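You operate a simulated robot arm through the tools that you are given. There is no shell and no other tool.

You run a simulated robot arm. Do the job below in one go: nothing can be reset, and whatever is moved stays where it is left.

TASK
Put things in order on the table top. At the end: the clear flask from the table top stands where the clear glass bulb stood; the silver window block from the table top stands where the clear flask stood; the clear bottle (marked "STANDARD") from the table top is on the black letter tray (marked "TO CHECK"); the clear glass bulb from the table top stands on top of the red roll; whatever was shut is shut again. Leave all else as you found it, and nothing knocked over. Set down upright: bottle.

The check looks at the end state, three seconds after you hand in, the way a careful person would. Anything else that was tipped, shoved, dropped, spilled or broken makes it a failure.

THE ROBOT
A 6-joint arm with a two-finger parallel gripper, fixed in place. Base frame: the origin is on the floor under the middle of its stand, x ahead of it, y to its left, z up; the work surface is at about z = 0.88. Lengths are in m, angles in degrees, forces in N, time in s.
With the tool pointing down near the work surface it reaches from about 0.26 to 0.66 m from the base axis. Its first joint turns from -66.0 to 66.0 degrees. Payload 2.9 kg.
The TCP is the grasp point between the finger pads, 0.03 m short of the fingertips. In the tool frame z runs along the fingers and y along their closing line. Largest opening 0.11 m; finger width 0.02, thickness 0.01; the body of the gripper, 0.048 by 0.112 m, starts 0.055 m behind the TCP.
Orientation is that of the tool frame in the base frame, as a unit quaternion [x, y, z, w]. With the fingers straight down and closing along the base's y, the tool's x points along the base's -x, its y along +y and its z along -z.

THE INTERFACE
- The arm moves only by the tool play_rows. Its argument "deltas" is a list of rows, each a list of 7 numbers: the shift along the base's x, y, z in units of 30 mm (1.0 is 30 mm), then the turn, a rotation vector about the base's x, y, z in units of 8 degrees (1.0 is 8 degrees), then the gripper command, from -1 (fully open) to 1 (shut), values between in proportion. In form: [[dx, dy, dz, ax, ay, az, fingers], ...]. A call has 1 to 20 rows; each row shifts and turns the commanded pose from where the row before left it. A call with a number of a shift or a turn outside -1 to 1 is refused whole. A row lasts 0.2 s, in which the tool goes at most 0.05 m and 8.6 degrees; a call with a longer step from one row to the next is refused whole, and so is a gripper value outside its range. Where a pose cannot be reached the arm comes as near as it can. A force on the tool above 40 N (or 10 N above the force at the start of the call, whichever is more), or a blocked arm, ends the call early, and 0.2 s more pass. Each finger travels about 0.108 m/s and halts on what it meets, pressing with about 41 N; the grip force reading is that of the motor and also rises with nothing between the fingers. The clock runs only during rows and for 0.2 s after the last one: add rows that do not move to give the fingers time. The reply holds the time, the measured pose of the TCP, the force on the tool along the base axes, the opening and the grip force, in the units named above and with some noise, with the torque about the TCP (base axes, N m) and any sound that the robot's microphone picked up.
- Cameras (640 x 400 px; columns grow to the right, rows downward): "scene" is fixed at [0.081, 0.4375, 1.3797]; the picture's right is [-0.72, -0.70, 0.00], its down [-0.42, 0.43, -0.80] and it looks along [0.56, -0.58, -0.60] (base axes); focal length 245 px, centre (320, 200). "wrist" rides on the gripper at [0.072, 0.017, -0.103] in the tool frame; the picture's right is [-0.23, 0.97, 0.00], its down [-0.76, -0.18, -0.62] and it looks along [-0.61, -0.14, 0.78] (tool axes); focal length 222 px, centre (320, 200). There is no depth. A picture from a camera that has moved, and an enlarged one, comes with that camera's place and axes in the base frame and with its lens.
- grab_frame(camera): a new picture of that camera. It takes no simulated time.
- close_up(camera, box): a new picture of the part [left, top, right, bottom] of that camera's present view, enlarged. It takes no simulated time.
- hand_in(): hands the job in; it is judged then, once.

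Places have to be worked out from the pictures, the camera data and where the tool is seen. Open the gripper and draw the arm clear of the work before you hand the job in, unless the task says otherwise.

The tools are called after "Call:" as name(argument=value, ...) on one line, values as JSON. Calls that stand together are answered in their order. play_rows: Moves the arm, as the interface text tells. Its arguments: {"type":"object","properties":{"deltas":{"type":"array","items":{"type":"array","items":{"type":"number"}}}},"required":["deltas"]} The other tools are called the same way: grab_frame (camera) takes a picture; close_up (camera, box) takes an enlarged picture of a part of a camera's view; hand_in () hands the job in.

At the start:

```text
time_s: 0.0
position: [0.3412, -0.1972, 1.2156]
ee_rot: [0.0, 1.0, 0.0, 0.0]
contact_force: [0.0, 0.1, 0.4]
wrist_torque: [0.04, 0.01, -0.01]
finger_gap: 0.1099
grasp_force: 0.0
```

scene: 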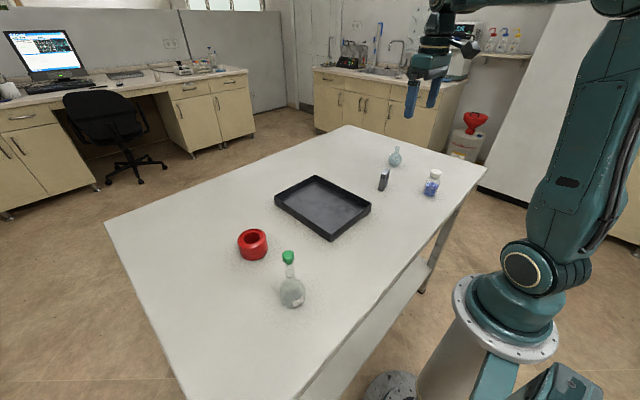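
wrist: 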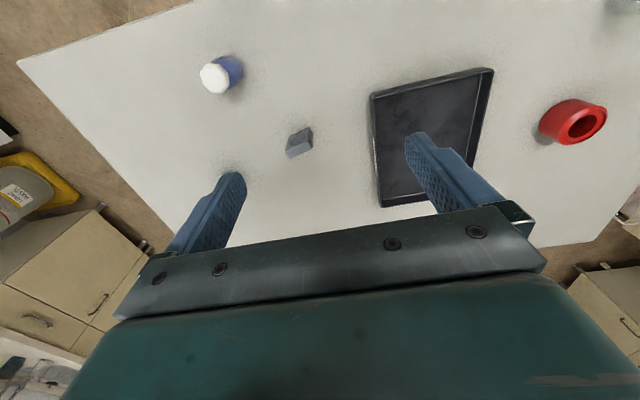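

I'll start by looking closely at the objects on the table in the scene camera's view.

Call:
close_up(camera="scene", box=[360, 130, 460, 210])

Call:
close_up(camera="scene", box=[220, 220, 340, 320])

Call:
close_up(camera="scene", box=[260, 160, 390, 250])

Call:
close_up(camera="wrist", box=[180, 40, 340, 170])

```text
5.00 times, centred on (410, 170) of scene
camera zoom: at [0.081, 0.4375, 1.3797], right [-0.72, -0.7, 0.0], down [-0.42, 0.43, -0.8], along [0.56, -0.58, -0.6], focal length 1223 px, centre (-130, 350)
```

zoom: 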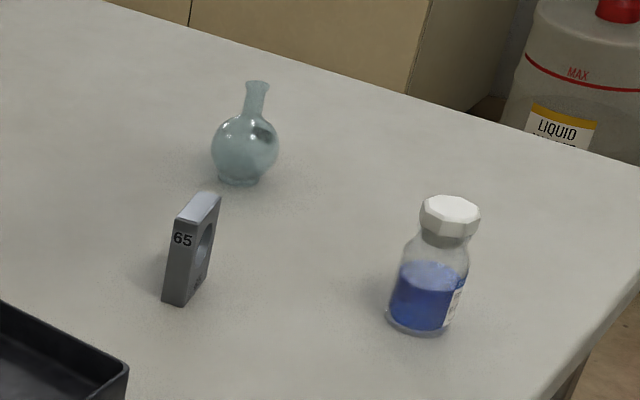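

```text
4.00 times, centred on (280, 270) of scene
camera zoom: at [0.081, 0.4375, 1.3797], right [-0.72, -0.7, 0.0], down [-0.42, 0.43, -0.8], along [0.56, -0.58, -0.6], focal length 978 px, centre (480, -80)
```

zoom: 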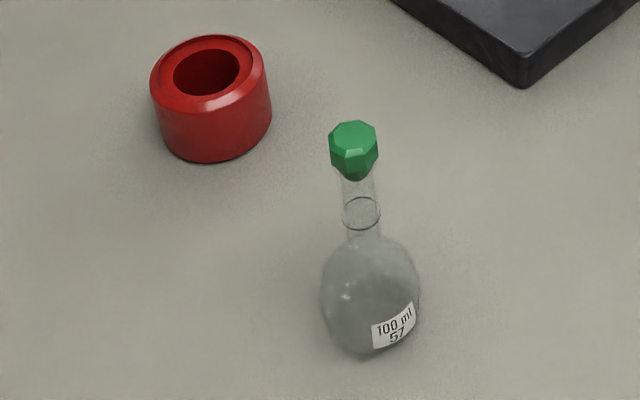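

```text
4.44 times, centred on (325, 205) of scene
camera zoom: at [0.081, 0.4375, 1.3797], right [-0.72, -0.7, 0.0], down [-0.42, 0.43, -0.8], along [0.56, -0.58, -0.6], focal length 1087 px, centre (298, 178)
```

zoom: 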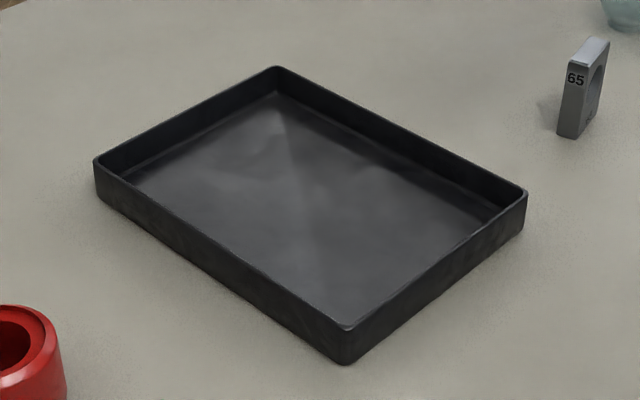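

```text
3.08 times, centred on (260, 105) of wrist
camera zoom: at [0.2694, -0.1814, 1.3186], right [0.23, 0.97, 0.0], down [0.76, -0.18, 0.62], along [0.61, -0.14, -0.78], focal length 684 px, centre (505, 492)
```

zoom: 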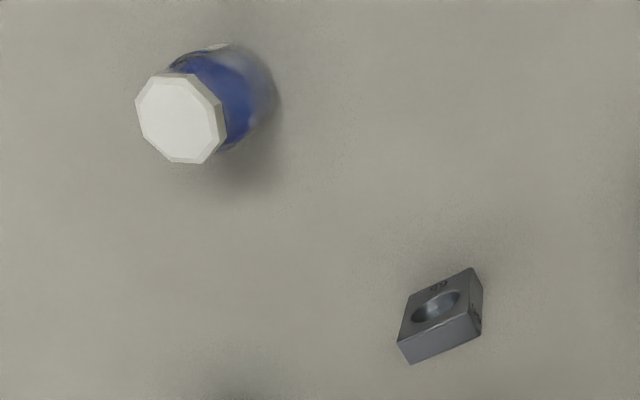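

The scene shows the bulb at about (0.49, -0.44), the bottle at (0.29, -0.34), the block at (0.43, -0.26), the flask at (0.32, 0.27), the red roll at (0.52, 0.24) and the tray at about (0.51, -0.02). I'll go above the bulb first, stopping high to look with the wrist camera.

Call:
play_rows(deltas=[[0.5, -0.88, -0.5, 0, 0, 0, -1], [0.5, -0.88, -0.5, 0, 0, 0, -1], [0.5, -0.88, -0.5, 0, 0, 0, -1], [0.5, -0.88, -0.5, 0, 0, 0, -1], [0.5, -0.88, -0.5, 0, 0, 0, -1], [0.5, -0.88, -0.5, 0, 0, 0, -1], [0.5, -0.88, -0.5, 0, 0, 0, -1], [0.5, -0.88, -0.5, 0, 0, 0, -1], [0.5, -0.88, -0.5, 0, 0, 0, -1], [0, 0, 0, 0, 0, 0, -1], [0, 0, 0, 0, 0, 0, -1]])

Call:
grab_frame(camera="wrist")

Call:
grab_frame(camera="scene")

```text
time_s: 2.4
position: [0.4754, -0.4354, 1.0799]
ee_rot: [0.0, 1.0, 0.0, 0.0]
contact_force: [0.5, 0.8, -0.3]
wrist_torque: [-0.02, 0.05, -0.02]
finger_gap: 0.11
grasp_force: 0.0
```

```text
taken
camera wrist: at [0.4037, -0.4183, 1.1823], right [0.23, 0.97, 0.0], down [0.76, -0.18, 0.62], along [0.61, -0.14, -0.78], focal length 222 px, centre (320, 200)
```

wrist: 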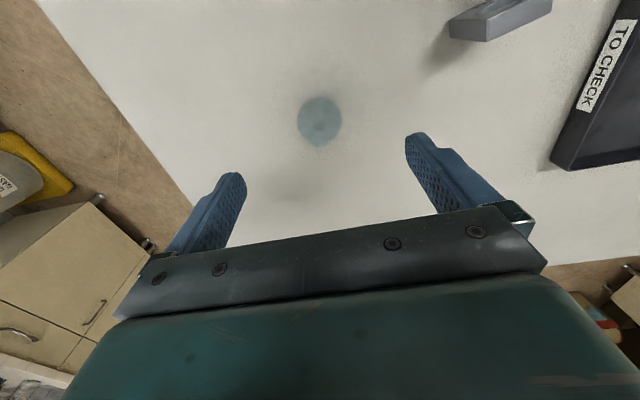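

```text
taken
```

scene: 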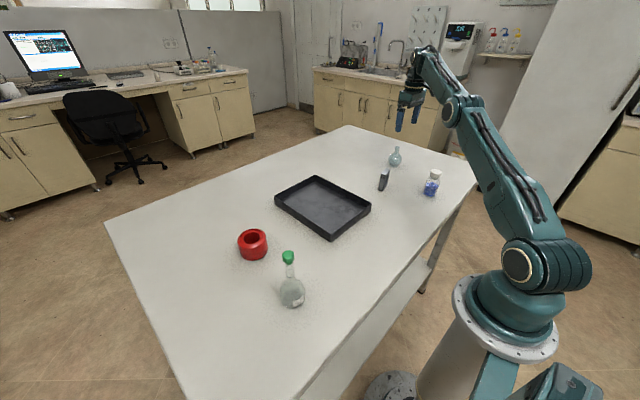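

The tray's "TO CHECK" mark is visible on its side facing -y. I'll zoom in on the bulb to refine its position.

Call:
close_up(camera="wrist", box=[256, 80, 384, 160])

Call:
close_up(camera="scene", box=[375, 135, 425, 175])

```text
5.00 times, centred on (320, 120) of wrist
camera zoom: at [0.4037, -0.4183, 1.1823], right [0.23, 0.97, 0.0], down [0.76, -0.18, 0.62], along [0.61, -0.14, -0.78], focal length 1111 px, centre (320, 600)
```

zoom: 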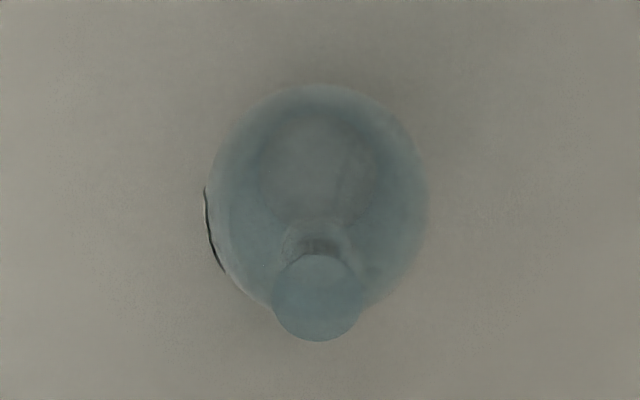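

```text
10.00 times, centred on (400, 155) of scene
camera zoom: at [0.081, 0.4375, 1.3797], right [-0.72, -0.7, 0.0], down [-0.42, 0.43, -0.8], along [0.56, -0.58, -0.6], focal length 2446 px, centre (-480, 650)
```

zoom: 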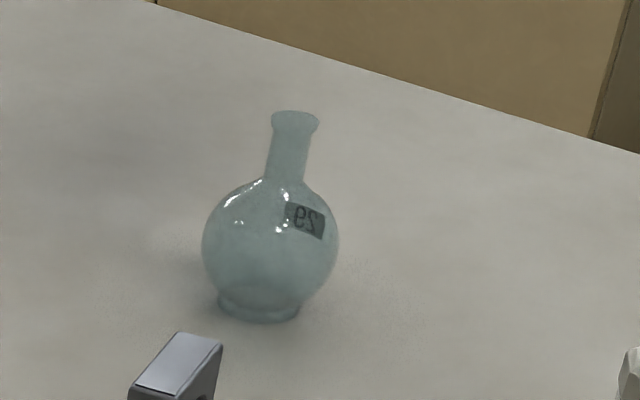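

The wrist view puts the bulb's axis at about (0.4945, -0.439), with a sphere diameter of 0.053 m and its equator at z of about 0.910. I'll align over it, come down to z of about 0.96 and check the pose there, because this is near the reach limit.

Call:
play_rows(deltas=[[0.32, -0.06, 0, 0, 0, 0, -1], [0.32, -0.06, 0, 0, 0, 0, -1], [0, 0, -0.6, 0, 0, 0, -1], [0, 0, -0.7, 0, 0, 0, -1], [0, 0, -0.7, 0, 0, 0, -1], [0, 0, -0.7, 0, 0, 0, -1], [0, 0, -0.7, 0, 0, 0, -1], [0, 0, -0.6, 0, 0, 0, -1], [0, 0, 0, 0, 0, 0, -1], [0, 0, 0, 0, 0, 0, -1]])

Call:
grab_frame(camera="wrist")

Call:
close_up(camera="scene", box=[350, 100, 478, 180])

```text
time_s: 4.6
position: [0.4795, -0.431, 0.9587]
ee_rot: [0.0, 1.0, 0.0, 0.0]
contact_force: [0.6, 0.6, 0.1]
wrist_torque: [-0.01, -0.01, 0.03]
finger_gap: 0.1099
grasp_force: 0.1
out of reach, approached as far as the arm can: row 1, 2
```

```text
taken
camera wrist: at [0.4088, -0.415, 1.0618], right [0.23, 0.97, 0.0], down [0.76, -0.18, 0.62], along [0.61, -0.14, -0.78], focal length 222 px, centre (320, 200)
```

wrist: 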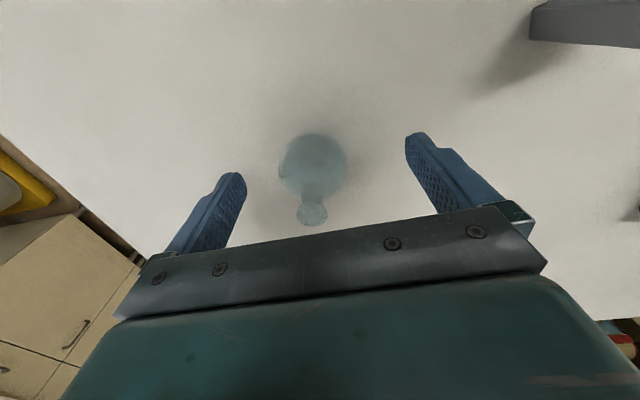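

```text
5.00 times, centred on (414, 140) of scene
camera zoom: at [0.081, 0.4375, 1.3797], right [-0.72, -0.7, 0.0], down [-0.42, 0.43, -0.8], along [0.56, -0.58, -0.6], focal length 1223 px, centre (-150, 500)
```

zoom: 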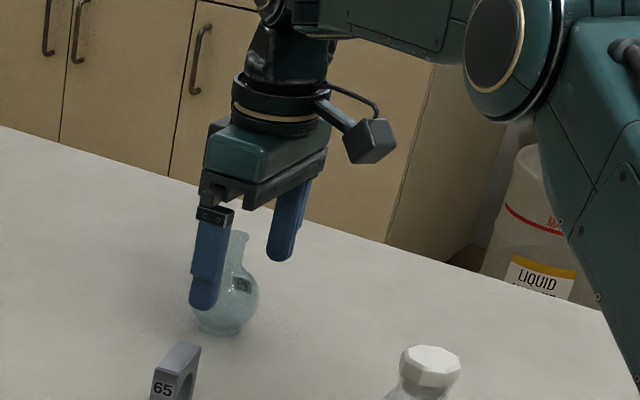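

The bulb's position is confirmed at about (0.495, -0.4395), and the arm's reach was clamped while it was higher up. I'll lower to z of about 0.932 and then edge outward to centre on it, fingers open.

Call:
play_rows(deltas=[[0, 0, -0.45, 0, 0, 0, -1], [0, 0, -0.45, 0, 0, 0, -1], [0.26, -0.14, 0, 0, 0, 0, -1], [0.26, -0.14, 0, 0, 0, 0, -1], [0, 0, 0, 0, 0, 0, -1]])

Call:
grab_frame(camera="wrist")

```text
time_s: 5.8
position: [0.4967, -0.4406, 0.9333]
ee_rot: [0.0, 1.0, 0.0, 0.0]
contact_force: [0.1, -1.1, 0.4]
wrist_torque: [-0.01, 0.0, 0.02]
finger_gap: 0.1101
grasp_force: 0.0
```

```text
taken
camera wrist: at [0.4242, -0.4242, 1.0353], right [0.23, 0.97, 0.0], down [0.76, -0.18, 0.62], along [0.61, -0.14, -0.78], focal length 222 px, centre (320, 200)
```

wrist: 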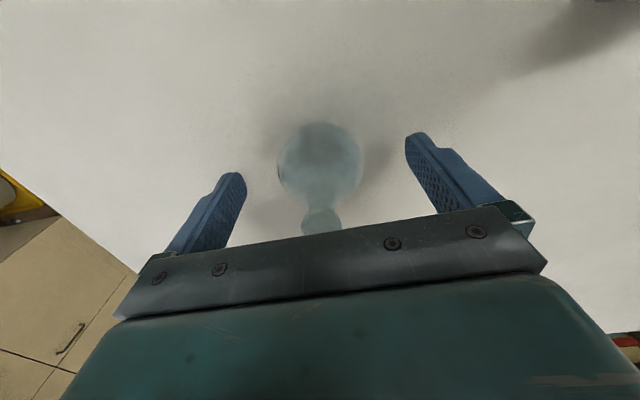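

The tool is centred to within about 2 mm of the bulb's axis at (0.494, -0.4395), which I'll remember as the bulb's place. I'll fine-adjust and close slowly on its equator.

Call:
play_rows(deltas=[[-0.07, 0.03, -0.1, 0, 0, 0, -1], [0, 0, 0, 0, 0, 0, -0.6], [0, 0, 0, 0, 0, 0, -0.3], [0, 0, 0, 0, 0, 0, -0.1], [0, 0, 0, 0, 0, 0, 0.0], [0, 0, 0, 0, 0, 0, 0.05], [0, 0, 0, 0, 0, 0, 0.1], [0, 0, 0, 0, 0, 0, 0.2], [0, 0, 0, 0, 0, 0, 0.3], [0, 0, 0, 0, 0, 0, 0.3]])

Call:
grab_frame(camera="wrist")

Call:
close_up(camera="scene", box=[350, 100, 478, 180])

```text
time_s: 8.0
position: [0.4944, -0.4403, 0.9295]
ee_rot: [0.0, 1.0, 0.0, 0.0]
contact_force: [1.2, 0.2, 0.5]
wrist_torque: [-0.02, 0.01, -0.02]
finger_gap: 0.0536
grasp_force: 24.8
```

```text
taken
camera wrist: at [0.4223, -0.4235, 1.0323], right [0.23, 0.97, 0.0], down [0.76, -0.18, 0.62], along [0.61, -0.14, -0.78], focal length 222 px, centre (320, 200)
```

wrist: 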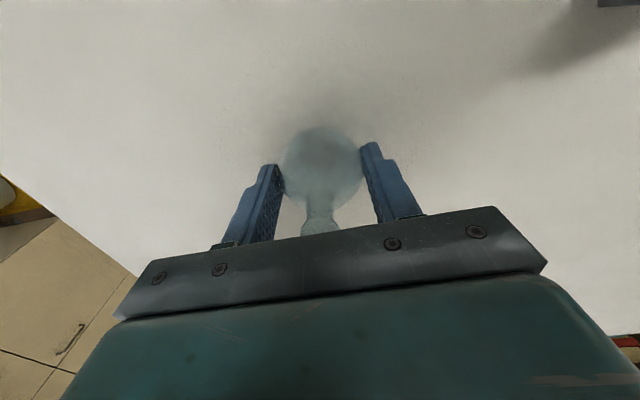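

```text
5.00 times, centred on (414, 140) of scene
camera zoom: at [0.081, 0.4375, 1.3797], right [-0.72, -0.7, 0.0], down [-0.42, 0.43, -0.8], along [0.56, -0.58, -0.6], focal length 1223 px, centre (-150, 500)
```

zoom: 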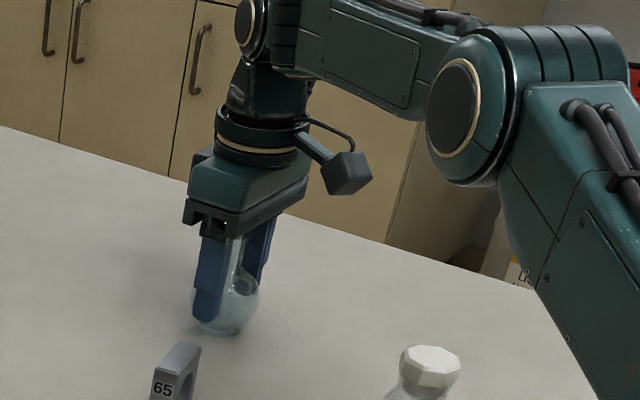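

The grip is holding at a gap of 0.0536 m (25 N). I'll lift slowly by a few centimetres and check that the bulb hangs straight.

Call:
play_rows(deltas=[[0, 0, 0.2, 0, 0, 0, 0.4], [0, 0, 0.3, 0, 0, 0, 0.4], [0, 0, 0.5, 0, 0, 0, 0.4], [0, 0, 0.5, 0, 0, 0, 0.4], [0, 0, 0.5, 0, 0, 0, 0.4], [0, 0, 0, 0, 0, 0, 0.4]])

Call:
grab_frame(camera="wrist")

Call:
close_up(camera="scene", box=[350, 90, 478, 170])

```text
time_s: 9.4
position: [0.4938, -0.4401, 0.989]
ee_rot: [0.0, 1.0, 0.0, 0.0]
contact_force: [-0.2, -0.1, -0.2]
wrist_torque: [0.0, 0.01, 0.0]
finger_gap: 0.0536
grasp_force: 25.6
```

```text
taken
camera wrist: at [0.4228, -0.4227, 1.0916], right [0.23, 0.97, 0.0], down [0.76, -0.18, 0.62], along [0.61, -0.14, -0.78], focal length 222 px, centre (320, 200)
```

wrist: 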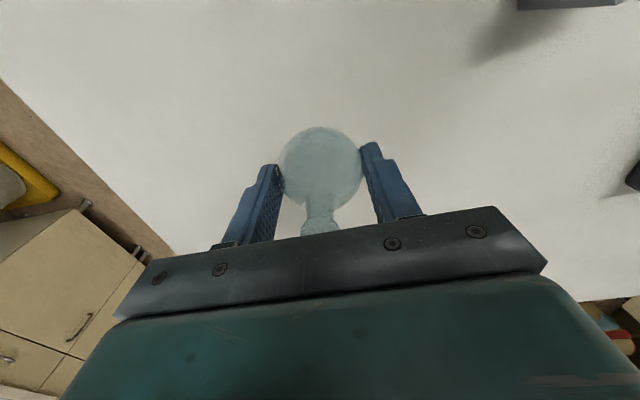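

```text
5.00 times, centred on (414, 130) of scene
camera zoom: at [0.081, 0.4375, 1.3797], right [-0.72, -0.7, 0.0], down [-0.42, 0.43, -0.8], along [0.56, -0.58, -0.6], focal length 1223 px, centre (-150, 550)
```

zoom: 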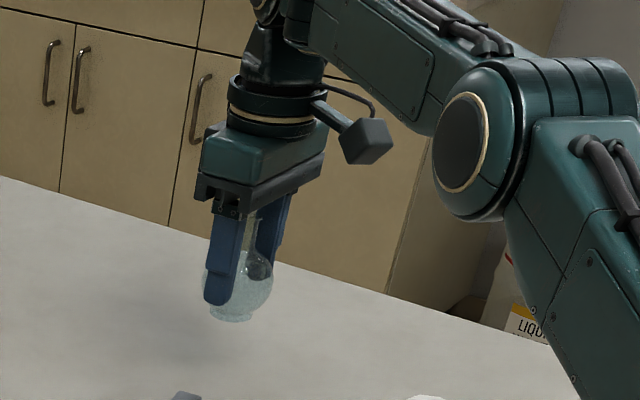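

The bulb hangs upright and steady. Next I'll carry it across above the tray, at about z 1.09, to a spot beside the red roll where I can look at the roll unobstructed.

Call:
play_rows(deltas=[[-0.3, 0.2, 0.5, 0, 0, 0, 0.4], [-0.3, 0.5, 0.6, 0, 0, 0, 0.4], [-0.2, 0.7, 0.6, 0, 0, 0, 0.4], [0, 0.9, 0.6, 0, 0, 0, 0.4], [0, 1, 0.5, 0, 0, 0, 0.4], [0, 1, 0.4, 0, 0, 0, 0.4], [0.06, 1, 0, 0, 0, 0, 0.4], [0.06, 1, 0, 0, 0, 0, 0.4], [0.06, 1, 0, 0, 0, 0, 0.4], [0.06, 1, 0, 0, 0, 0, 0.4], [0.06, 1, 0, 0, 0, 0, 0.4], [0.06, 1, 0, 0, 0, 0, 0.4], [0.06, 1, 0, 0, 0, 0, 0.4], [0.06, 1, 0, 0, 0, 0, 0.4], [0.06, 1, 0, 0, 0, 0, 0.4], [0.06, 1, 0, 0, 0, 0, 0.4], [0.06, 1, 0, 0, 0, 0, 0.4], [0.06, 1, 0, 0, 0, 0, 0.4], [0.06, 0.8, 0, 0, 0, 0, 0.4], [0, 0.4, 0, 0, 0, 0, 0.4]])

Call:
grab_frame(camera="wrist")

Call:
grab_frame(camera="scene")

```text
time_s: 13.6
position: [0.4927, 0.0868, 1.0847]
ee_rot: [0.0, 1.0, 0.0, 0.0]
contact_force: [0.6, -1.1, -0.5]
wrist_torque: [0.0, -0.01, 0.0]
finger_gap: 0.0537
grasp_force: 24.5
```

```text
taken
camera wrist: at [0.4216, 0.1025, 1.1872], right [0.23, 0.97, 0.0], down [0.76, -0.18, 0.62], along [0.61, -0.14, -0.78], focal length 222 px, centre (320, 200)
```

wrist: 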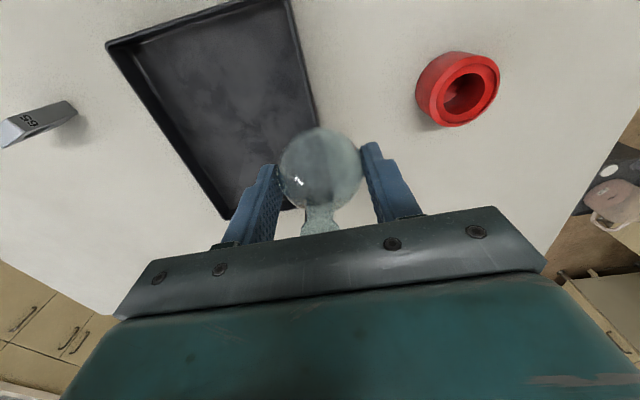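

```text
taken
```

scene: 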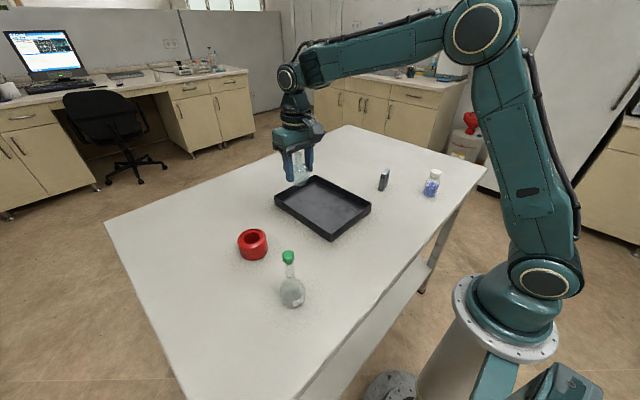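

Call:
close_up(camera="wrist", box=[396, 40, 524, 140])

Call:
close_up(camera="scene", box=[220, 215, 284, 270])

```text
4.00 times, centred on (460, 90) of wrist
camera zoom: at [0.4216, 0.1025, 1.1872], right [0.23, 0.97, 0.0], down [0.76, -0.18, 0.62], along [0.61, -0.14, -0.78], focal length 888 px, centre (-240, 640)
```

zoom: 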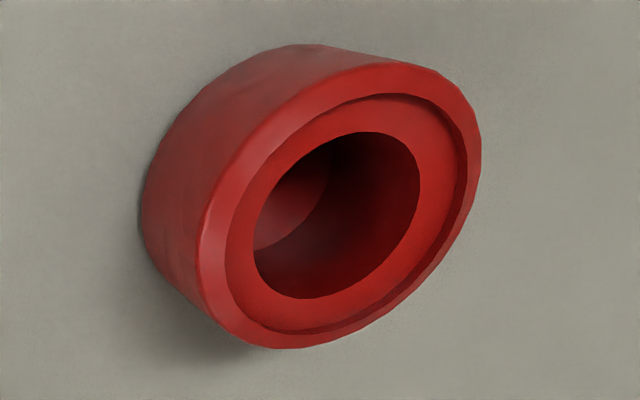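

```text
7.27 times, centred on (252, 242) of scene
camera zoom: at [0.081, 0.4375, 1.3797], right [-0.72, -0.7, 0.0], down [-0.42, 0.43, -0.8], along [0.56, -0.58, -0.6], focal length 1779 px, centre (814, -109)
```

zoom: 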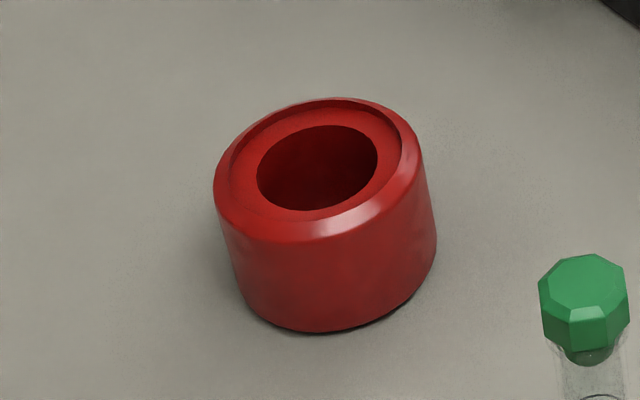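

From both cameras the roll's hole is centred near (0.5165, 0.2405), its lip is at z of about 0.927 and it is about 42 mm wide, so the sphere should seat in the ring. I'll move over it and come down to just above.

Call:
play_rows(deltas=[[0.1, 0.5, 0, 0, 0, 0, 0.4], [0.15, 0.9, 0, 0, 0, 0, 0.4], [0.15, 0.9, 0, 0, 0, 0, 0.4], [0.15, 0.9, 0, 0, 0, 0, 0.4], [0.15, 0.9, 0, 0, 0, 0, 0.4], [0.1, 0.7, 0, 0, 0, 0, 0.4], [0.04, 0.3, 0, 0, 0, 0, 0.4], [0, 0, -0.4, 0, 0, 0, 0.4], [0, 0, -0.6, 0, 0, 0, 0.4], [0, 0, -0.6, 0, 0, 0, 0.4], [0, 0, -0.6, 0, 0, 0, 0.4], [0, 0, -0.3, 0, 0, 0, 0.4], [0, 0, 0, 0, 0, 0, 0.4]])

Call:
grab_frame(camera="wrist")

Call:
close_up(camera="scene", box=[190, 160, 318, 260])

```text
time_s: 16.4
position: [0.5174, 0.2375, 1.0086]
ee_rot: [0.0, 1.0, 0.001, 0.0]
contact_force: [0.0, 0.2, -0.7]
wrist_torque: [0.02, -0.01, 0.0]
finger_gap: 0.0538
grasp_force: 24.7
```

```text
taken
camera wrist: at [0.4456, 0.2544, 1.112], right [0.23, 0.97, 0.0], down [0.76, -0.18, 0.62], along [0.61, -0.14, -0.78], focal length 222 px, centre (320, 200)
```

wrist: 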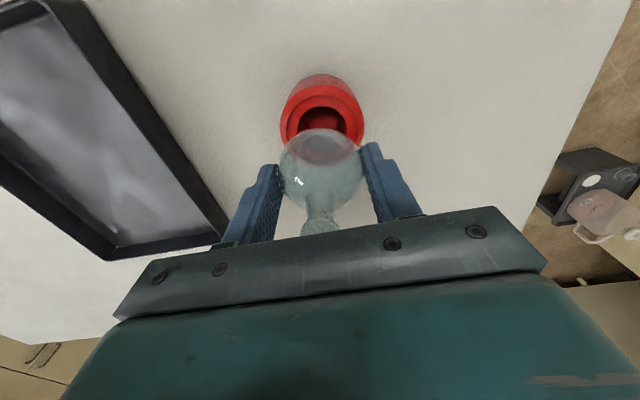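

```text
4.00 times, centred on (254, 210) of scene
camera zoom: at [0.081, 0.4375, 1.3797], right [-0.72, -0.7, 0.0], down [-0.42, 0.43, -0.8], along [0.56, -0.58, -0.6], focal length 978 px, centre (584, 160)
```

zoom: 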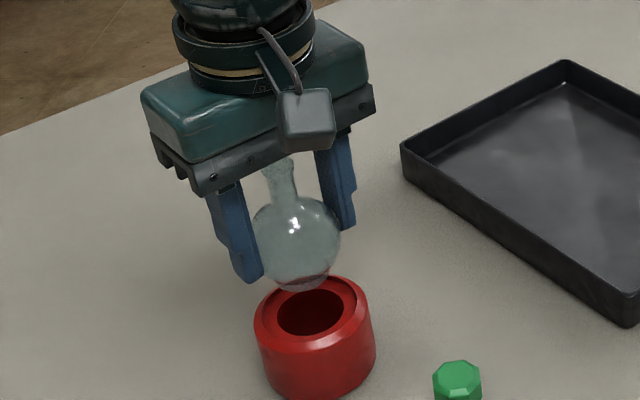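

The bulb is upright just above the roll. I'll zoom in to check the alignment before lowering.

Call:
close_up(camera="wrist", box=[256, 70, 384, 150])

Call:
close_up(camera="scene", box=[220, 190, 300, 265])

```text
5.00 times, centred on (320, 110) of wrist
camera zoom: at [0.4456, 0.2544, 1.112], right [0.23, 0.97, 0.0], down [0.76, -0.18, 0.62], along [0.61, -0.14, -0.78], focal length 1111 px, centre (320, 650)
```

zoom: 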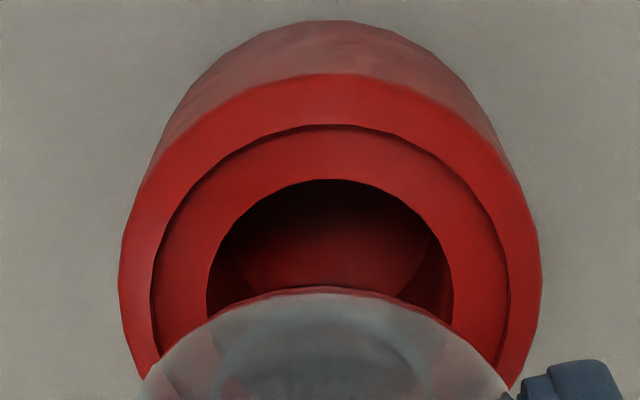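

```text
5.33 times, centred on (260, 228) of scene
camera zoom: at [0.081, 0.4375, 1.3797], right [-0.72, -0.7, 0.0], down [-0.42, 0.43, -0.8], along [0.56, -0.58, -0.6], focal length 1305 px, centre (640, 53)
```

zoom: 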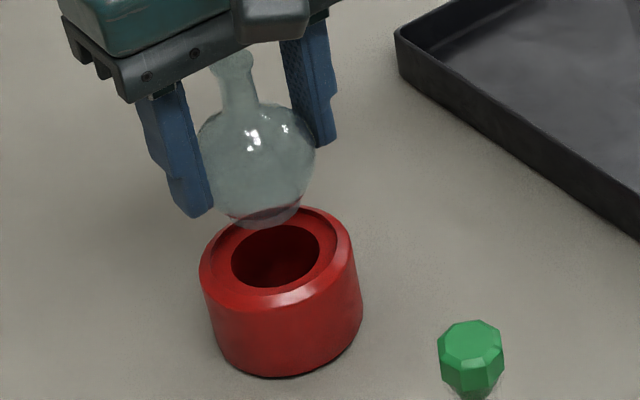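

The alignment is within about 2 mm. I'll lower carefully to about z 0.976, then watch the force.

Call:
play_rows(deltas=[[0.03, 0.05, -0.3, 0, 0, 0, 0.4], [0, 0, -0.3, 0, 0, 0, 0.4], [0, 0, -0.3, 0, 0, 0, 0.4], [0, 0, -0.2, 0, 0, 0, 0.4], [0, 0, 0, 0, 0, 0, 0.4]])

Call:
close_up(camera="wrist", box=[240, 70, 400, 240])

Call:
close_up(camera="scene", box=[220, 190, 300, 265])

```text
time_s: 17.6
position: [0.5198, 0.2408, 0.979]
ee_rot: [-0.001, 1.0, 0.001, 0.003]
contact_force: [-1.2, -4.2, 26.3]
wrist_torque: [-0.13, -0.05, -0.02]
finger_gap: 0.054
grasp_force: 25.0
```

```text
2.35 times, centred on (320, 155) of wrist
camera zoom: at [0.4475, 0.2566, 1.0815], right [0.23, 0.97, 0.0], down [0.76, -0.18, 0.63], along [0.61, -0.14, -0.78], focal length 523 px, centre (320, 306)
```

zoom: 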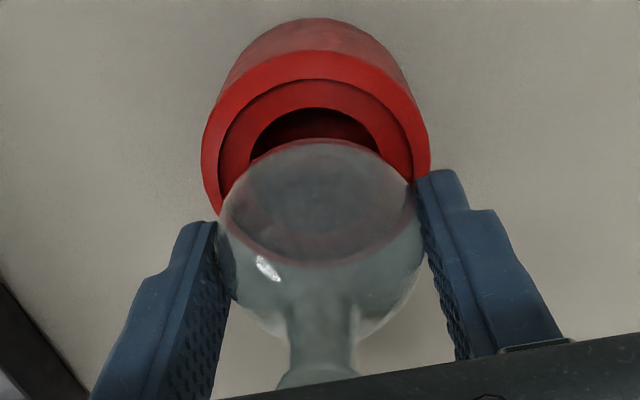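

```text
5.33 times, centred on (260, 228) of scene
camera zoom: at [0.0806, 0.4372, 1.3798], right [-0.72, -0.7, 0.0], down [-0.41, 0.43, -0.8], along [0.56, -0.58, -0.6], focal length 1305 px, centre (640, 53)
```

zoom: 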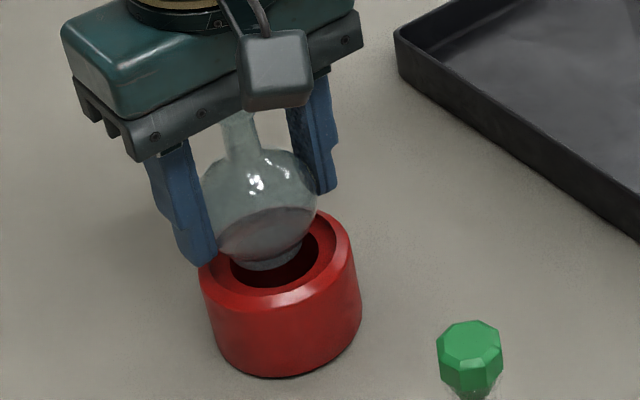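

Contact is already showing at 26 N of upward force with the tool at z 0.979, so something is bearing. I'll zoom in to see what the bulb touches before going any further.

Call:
close_up(camera="scene", box=[240, 215, 290, 250])

Call:
close_up(camera="wrist", box=[276, 90, 372, 150])

```text
11.43 times, centred on (265, 232) of scene
camera zoom: at [0.0806, 0.4372, 1.3798], right [-0.72, -0.7, 0.0], down [-0.41, 0.43, -0.8], along [0.56, -0.58, -0.6], focal length 2796 px, centre (949, -171)
```

zoom: 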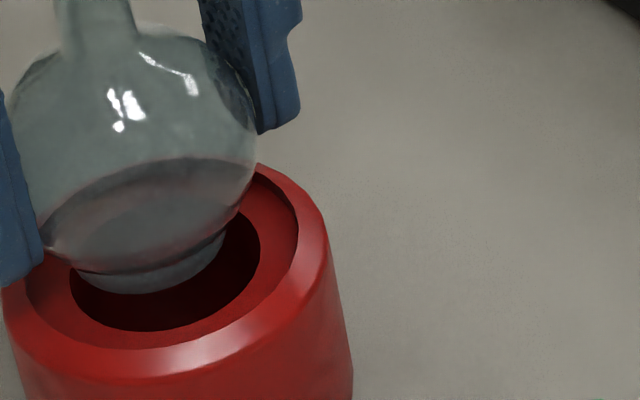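

```text
6.67 times, centred on (324, 120) of wrist
camera zoom: at [0.4475, 0.2566, 1.0815], right [0.23, 0.97, 0.0], down [0.76, -0.18, 0.63], along [0.61, -0.14, -0.78], focal length 1481 px, centre (293, 733)
```

zoom: 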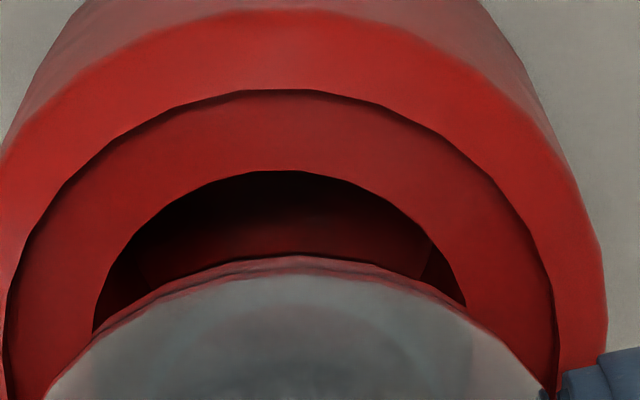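

The foot appears to sit on the hole's edge, about 2–4 mm too far in +x and 2 mm in +y. I'll lift a little, shift back and recheck.

Call:
play_rows(deltas=[[0, 0, 0.2, 0, 0, 0, 0.4], [0, 0, 0.1, 0, 0, 0, 0.4], [-0.1, -0.07, 0, 0, 0, 0, 0.4], [0, 0, 0, 0, 0, 0, 0.4]])

Call:
close_up(camera="scene", box=[235, 200, 295, 250])

Call:
close_up(camera="wrist", box=[256, 90, 384, 230])

```text
time_s: 18.6
position: [0.5145, 0.2379, 0.9864]
ee_rot: [0.0, 1.0, -0.001, -0.001]
contact_force: [0.0, -0.1, -0.7]
wrist_torque: [-0.05, -0.03, 0.0]
finger_gap: 0.054
grasp_force: 25.4
```

```text
8.00 times, centred on (265, 225) of scene
camera zoom: at [0.081, 0.4375, 1.3797], right [-0.72, -0.7, 0.0], down [-0.42, 0.43, -0.8], along [0.56, -0.58, -0.6], focal length 1957 px, centre (760, 0)
```

zoom: 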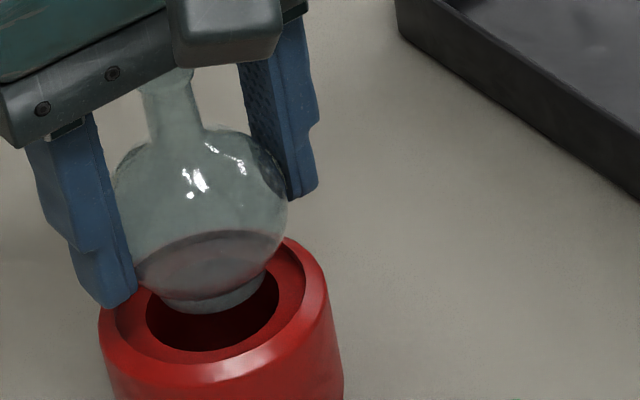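

```text
2.86 times, centred on (320, 160) of wrist
camera zoom: at [0.444, 0.2546, 1.0884], right [0.23, 0.97, 0.0], down [0.76, -0.18, 0.62], along [0.61, -0.14, -0.78], focal length 635 px, centre (320, 314)
```

zoom: 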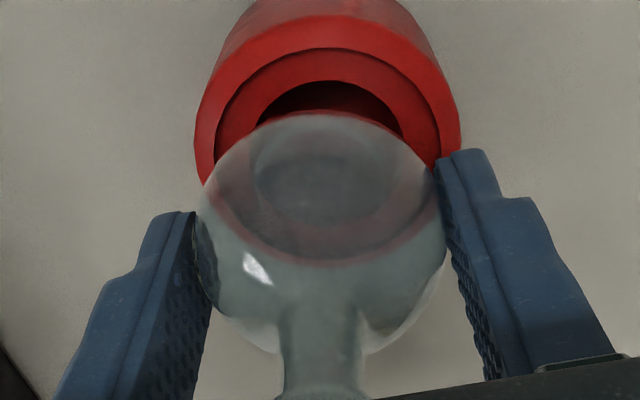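

Contact is released, and the bulb slipped about 6 mm upward in the grip but is still upright. I'll correct the lateral offset and lower in very small steps, reading the force each time.

Call:
play_rows(deltas=[[0.08, 0.05, 0, 0, 0, 0, 0.4], [0, 0, -0.08, 0, 0, 0, 0.4], [0, 0, -0.08, 0, 0, 0, 0.4], [0, 0, 0, 0, 0, 0, 0.4]])

Call:
close_up(camera="scene", box=[240, 210, 290, 250])

Call:
close_up(camera="wrist", box=[276, 90, 372, 150])

```text
time_s: 19.6
position: [0.5181, 0.2395, 0.9813]
ee_rot: [0.0, 1.0, 0.0, 0.0]
contact_force: [0.1, -0.1, -0.2]
wrist_torque: [0.02, 0.0, 0.02]
finger_gap: 0.054
grasp_force: 24.8
```

```text
10.00 times, centred on (265, 230) of scene
camera zoom: at [0.081, 0.4375, 1.3797], right [-0.72, -0.7, 0.0], down [-0.42, 0.43, -0.8], along [0.56, -0.58, -0.6], focal length 2446 px, centre (870, -100)
```

zoom: 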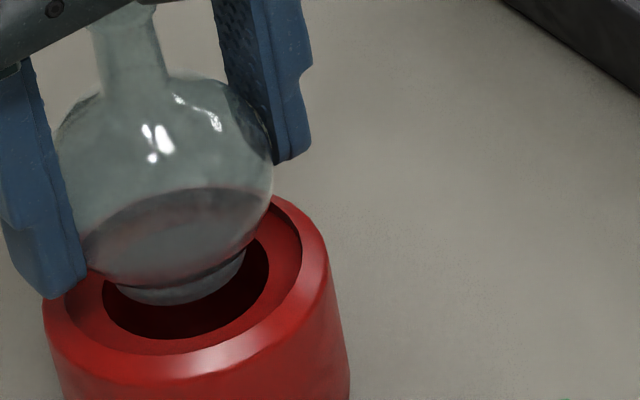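

```text
6.67 times, centred on (324, 120) of wrist
camera zoom: at [0.4464, 0.2558, 1.083], right [0.23, 0.97, 0.0], down [0.76, -0.18, 0.62], along [0.61, -0.14, -0.78], focal length 1481 px, centre (293, 733)
```

zoom: 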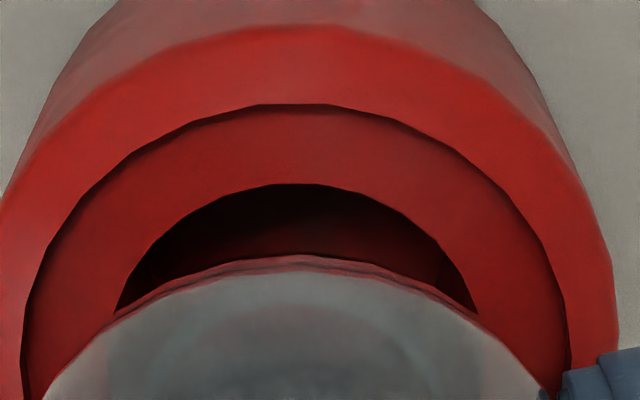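

There's no contact at z 0.981, and the foot now looks laterally centred over the hole. I'll continue down in 2 mm steps.

Call:
play_rows(deltas=[[0, 0, -0.07, 0, 0, 0, 0.4], [0, 0, 0, 0, 0, 0, 0.4]])

```text
time_s: 20.2
position: [0.5181, 0.2395, 0.9795]
ee_rot: [0.0, 1.0, 0.0, 0.0]
contact_force: [-1.4, -1.0, 6.3]
wrist_torque: [0.01, -0.01, -0.01]
finger_gap: 0.054
grasp_force: 25.0
```

A light 6 N contact appeared at the same height as before, so the bulb's foot is bearing on the roll's top. I'll relieve the press slightly and open very slowly.

Call:
play_rows(deltas=[[0, 0, 0.015, 0, 0, 0, 0.3], [0, 0, 0, 0, 0, 0, 0.2], [0, 0, 0, 0, 0, 0, 0.1], [0, 0, 0, 0, 0, 0, 0.05], [0, 0, 0, 0, 0, 0, 0.02], [0, 0, 0, 0, 0, 0, 0.0], [0, 0, 0, 0, 0, 0, -0.02], [0, 0, 0, 0, 0, 0, -0.05]])

Call:
close_up(camera="scene", box=[235, 200, 295, 250])

Call:
close_up(camera="wrist", box=[256, 90, 384, 230])

```text
time_s: 22.0
position: [0.5179, 0.2394, 0.979]
ee_rot: [0.0, 1.0, 0.0, 0.0]
contact_force: [0.6, 0.1, -0.5]
wrist_torque: [-0.02, 0.01, 0.02]
finger_gap: 0.0577
grasp_force: 0.0
```

```text
8.00 times, centred on (265, 225) of scene
camera zoom: at [0.081, 0.4375, 1.3797], right [-0.72, -0.7, 0.0], down [-0.42, 0.43, -0.8], along [0.56, -0.58, -0.6], focal length 1957 px, centre (760, 0)
```

zoom: 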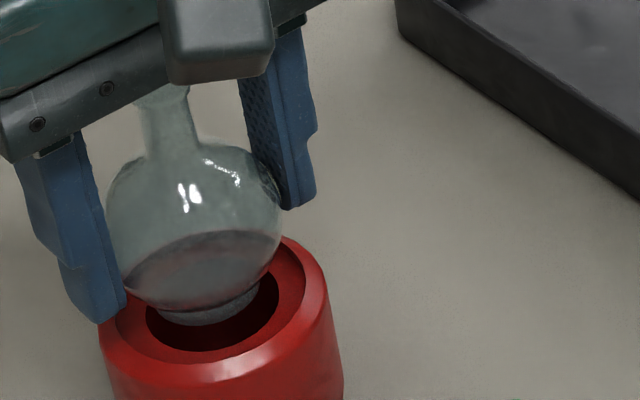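

```text
2.86 times, centred on (320, 160) of wrist
camera zoom: at [0.4469, 0.256, 1.0822], right [0.23, 0.97, 0.0], down [0.76, -0.18, 0.62], along [0.61, -0.14, -0.78], focal length 635 px, centre (320, 314)
```

zoom: 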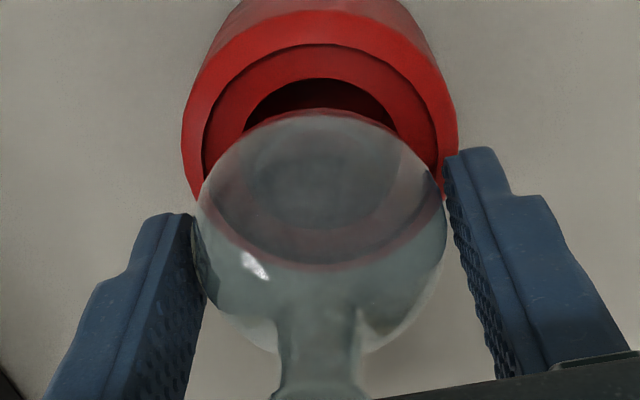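

The bulb stands free on the roll with the fingers just off it. I'll open the rest of the way and rise straight up, then check it.

Call:
play_rows(deltas=[[0, 0, 0, 0, 0, 0, -0.15], [0, 0, 0, 0, 0, 0, -0.35], [0, 0, 0, 0, 0, 0, -0.6], [0, 0, 0, 0, 0, 0, -0.9], [0, 0, 0, 0, 0, 0, -1], [0, 0, 0.3, 0, 0, 0, -1], [0, 0, 0.6, 0, 0, 0, -1], [0, 0, 0.9, 0, 0, 0, -1], [0, 0, 1, 0, 0, 0, -1], [0, 0, 1, 0, 0, 0, -1], [0, 0, 1, 0, 0, 0, -1], [0, 0, 0.5, 0, 0, 0, -1]])

Call:
grab_frame(camera="wrist")

Call:
grab_frame(camera="scene")

Call:
close_up(camera="scene", box=[225, 190, 305, 315])

```text
time_s: 24.6
position: [0.5186, 0.2399, 1.14]
ee_rot: [0.0, 1.0, 0.0, -0.001]
contact_force: [-0.3, -0.2, 1.1]
wrist_torque: [0.01, 0.0, 0.0]
finger_gap: 0.11
grasp_force: 0.1
```

```text
taken
camera wrist: at [0.4467, 0.2561, 1.2422], right [0.23, 0.97, 0.0], down [0.76, -0.18, 0.62], along [0.61, -0.14, -0.78], focal length 222 px, centre (320, 200)
```

wrist: 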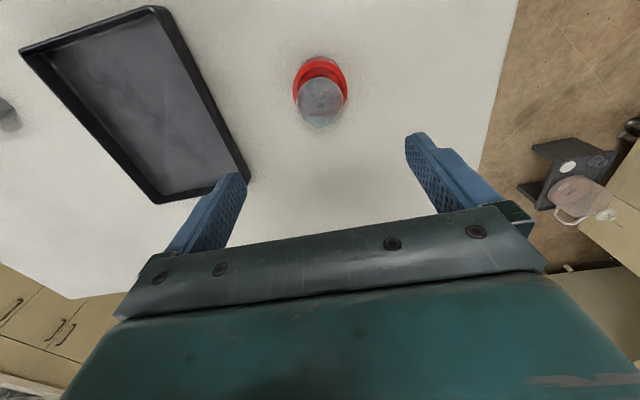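

```text
taken
```

scene: 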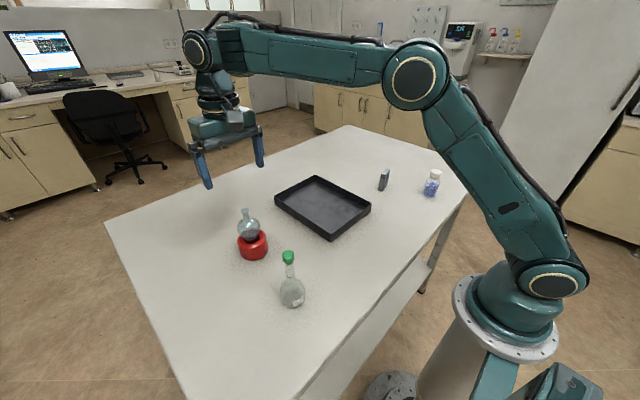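

```text
3.20 times, centred on (265, 252) of scene
camera zoom: at [0.081, 0.4375, 1.3797], right [-0.72, -0.7, 0.0], down [-0.42, 0.43, -0.8], along [0.56, -0.58, -0.6], focal length 783 px, centre (496, 32)
```

zoom: 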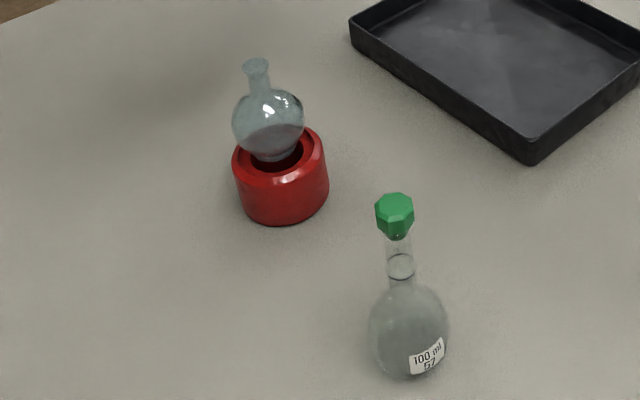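

The bulb stands upright on the red roll and has settled. Next is the flask: I'll move above it, rise to z 1.2 and yaw the tool +40° so it faces radially outward, to survey the flask.

Call:
play_rows(deltas=[[-0.4, 0.07, 0.4, 0, 0, 0.3, -1], [-0.8, 0.13, 0.4, 0, 0, 0.6, -1], [-0.9, 0.15, 0.4, 0, 0, 0.7, -1], [-0.9, 0.15, 0.3, 0, 0, 0.7, -1], [-0.9, 0.15, 0.3, 0, 0, 0.7, -1], [-0.9, 0.15, 0.2, 0, 0, 0.7, -1], [-0.9, 0.15, 0, 0, 0, 0.7, -1], [-0.6, 0.1, 0, 0, 0, 0.6, -1], [-0.2, 0.02, 0, 0, 0, 0, -1], [0, 0, 0, 0, 0, 0, -1]])

Call:
grab_frame(camera="wrist")

Call:
close_up(camera="scene", box=[255, 235, 335, 315])

```text
time_s: 26.8
position: [0.3231, 0.2717, 1.1978]
ee_rot: [-0.342, 0.94, 0.0, -0.001]
contact_force: [-0.3, 0.1, 0.1]
wrist_torque: [-0.01, -0.02, 0.0]
finger_gap: 0.1101
grasp_force: 0.2
```

```text
taken
camera wrist: at [0.2577, 0.2381, 1.3005], right [-0.45, 0.89, 0.0], down [0.7, 0.35, 0.62], along [0.56, 0.28, -0.78], focal length 222 px, centre (320, 200)
```

wrist: 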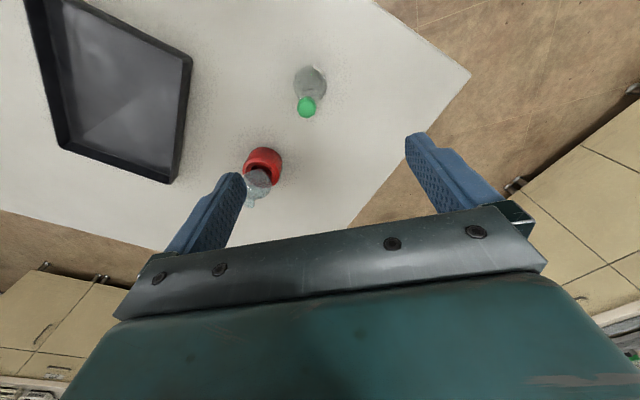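

```text
5.00 times, centred on (295, 275) of scene
camera zoom: at [0.081, 0.4375, 1.3797], right [-0.72, -0.7, 0.0], down [-0.42, 0.43, -0.8], along [0.56, -0.58, -0.6], focal length 1223 px, centre (445, -175)
```

zoom: 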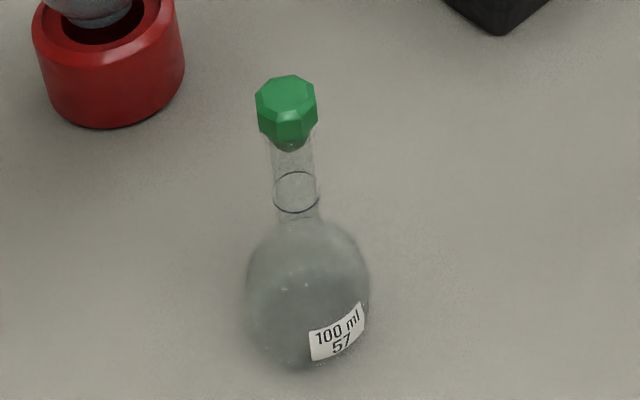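

Call:
close_up(camera="wrist", box=[260, 50, 360, 130])

Call:
close_up(camera="scene", box=[265, 245, 315, 310])

```text
5.00 times, centred on (310, 90) of wrist
camera zoom: at [0.2577, 0.2381, 1.3005], right [-0.45, 0.89, 0.0], down [0.7, 0.35, 0.62], along [0.56, 0.28, -0.78], focal length 1111 px, centre (370, 750)
```

zoom: 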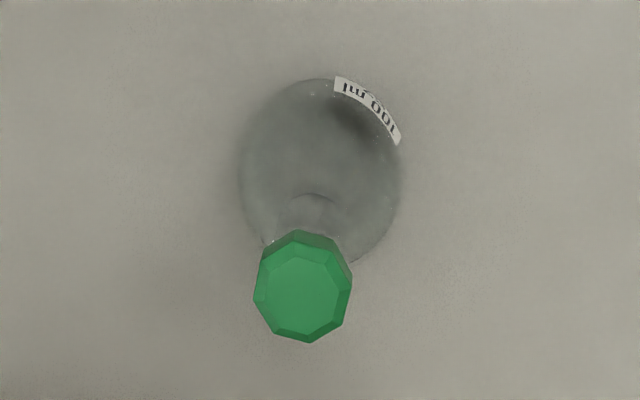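

```text
6.15 times, centred on (290, 278) of scene
camera zoom: at [0.081, 0.4375, 1.3797], right [-0.72, -0.7, 0.0], down [-0.42, 0.43, -0.8], along [0.56, -0.58, -0.6], focal length 1505 px, centre (505, -277)
```

zoom: 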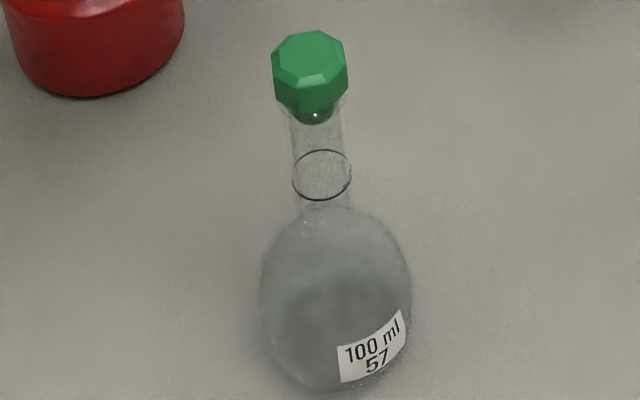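

Triangulating both views puts the flask's axis at about (0.335, 0.260), its top at z of about 1.027, the neck (about 19 mm wide) from z 0.952 to 1.0 and the green stopper above that. To grip only the neck and leave the stopper alone, I'll tilt the tool 45° outward and come down with the fingers straddling it.

Call:
play_rows(deltas=[[0.1, -0.1, 0, 0.603, -0.718, 0, -1], [0.1, -0.1, 0, 0.603, -0.718, 0, -1], [0.1, -0.1, 0, 0.603, -0.718, 0, -1], [0.1, -0.1, 0, 0.603, -0.718, 0, -1], [0, 0, 0, 0.603, -0.718, 0, -1], [0, 0, 0, 0.603, -0.718, 0, -1], [0, 0, 0, 0, 0, 0, -1], [0, 0, 0, 0, 0, 0, -1]])

Call:
grab_frame(camera="wrist")

Call:
grab_frame(camera="scene")

```text
time_s: 28.6
position: [0.3345, 0.259, 1.1989]
ee_rot: [-0.315, 0.868, 0.131, 0.36]
contact_force: [0.3, 0.3, 0.4]
wrist_torque: [-0.04, 0.01, 0.01]
finger_gap: 0.1101
grasp_force: 0.1
```

```text
taken
camera wrist: at [0.2301, 0.1919, 1.2193], right [-0.5, 0.85, 0.16], down [0.19, -0.07, 0.98], along [0.84, 0.52, -0.12], focal length 222 px, centre (320, 200)
```

wrist: 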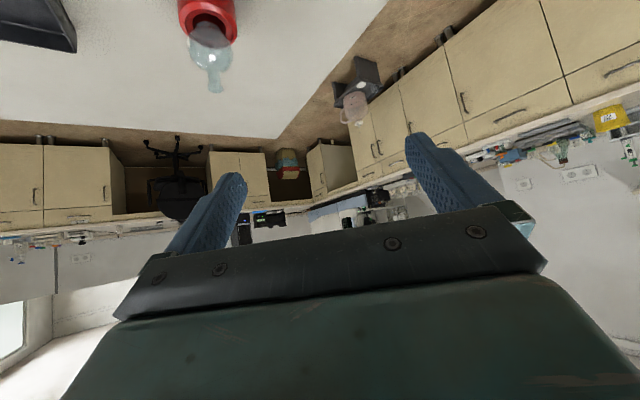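

```text
taken
```

scene: 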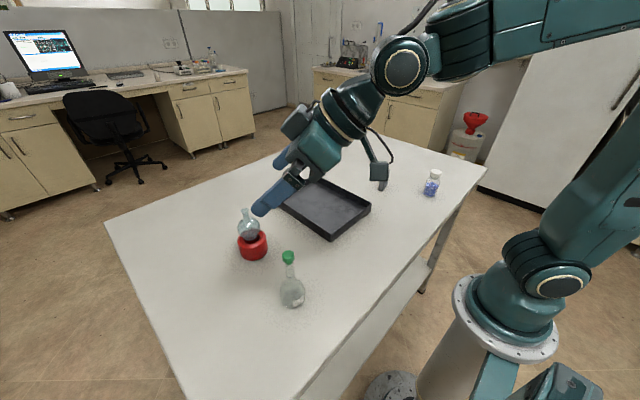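

The 45° tilt is achieved. I'll descend vertically to z of about 1.05 over the flask and look through the wrist camera, which now views it almost horizontally.

Call:
play_rows(deltas=[[0, 0, -0.5, 0, 0, 0, -1], [0, 0, -0.8, 0, 0, 0, -1], [0, 0, -0.8, 0, 0, 0, -1], [0, 0, -0.8, 0, 0, 0, -1], [0, 0, -0.8, 0, 0, 0, -1], [0, 0, -0.7, 0, 0, 0, -1], [0, 0, -0.4, 0, 0, 0, -1], [0, 0, 0, 0, 0, 0, -1]])

Call:
grab_frame(camera="wrist")

Call:
grab_frame(camera="scene")

```text
time_s: 30.4
position: [0.3369, 0.2584, 1.0535]
ee_rot: [-0.316, 0.868, 0.132, 0.359]
contact_force: [0.2, 0.2, 0.1]
wrist_torque: [0.01, 0.01, -0.01]
finger_gap: 0.11
grasp_force: 0.0
```

```text
taken
camera wrist: at [0.2308, 0.1925, 1.0746], right [-0.5, 0.85, 0.16], down [0.19, -0.07, 0.98], along [0.84, 0.52, -0.12], focal length 222 px, centre (320, 200)
```

wrist: 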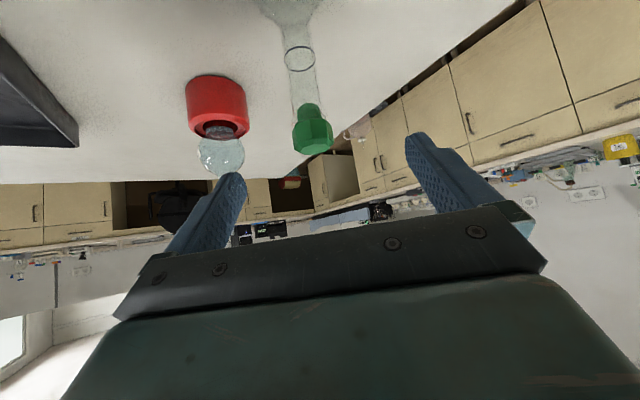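

```text
taken
```

scene: 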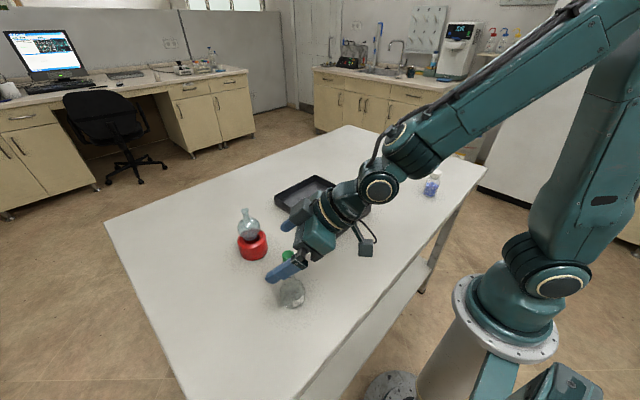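

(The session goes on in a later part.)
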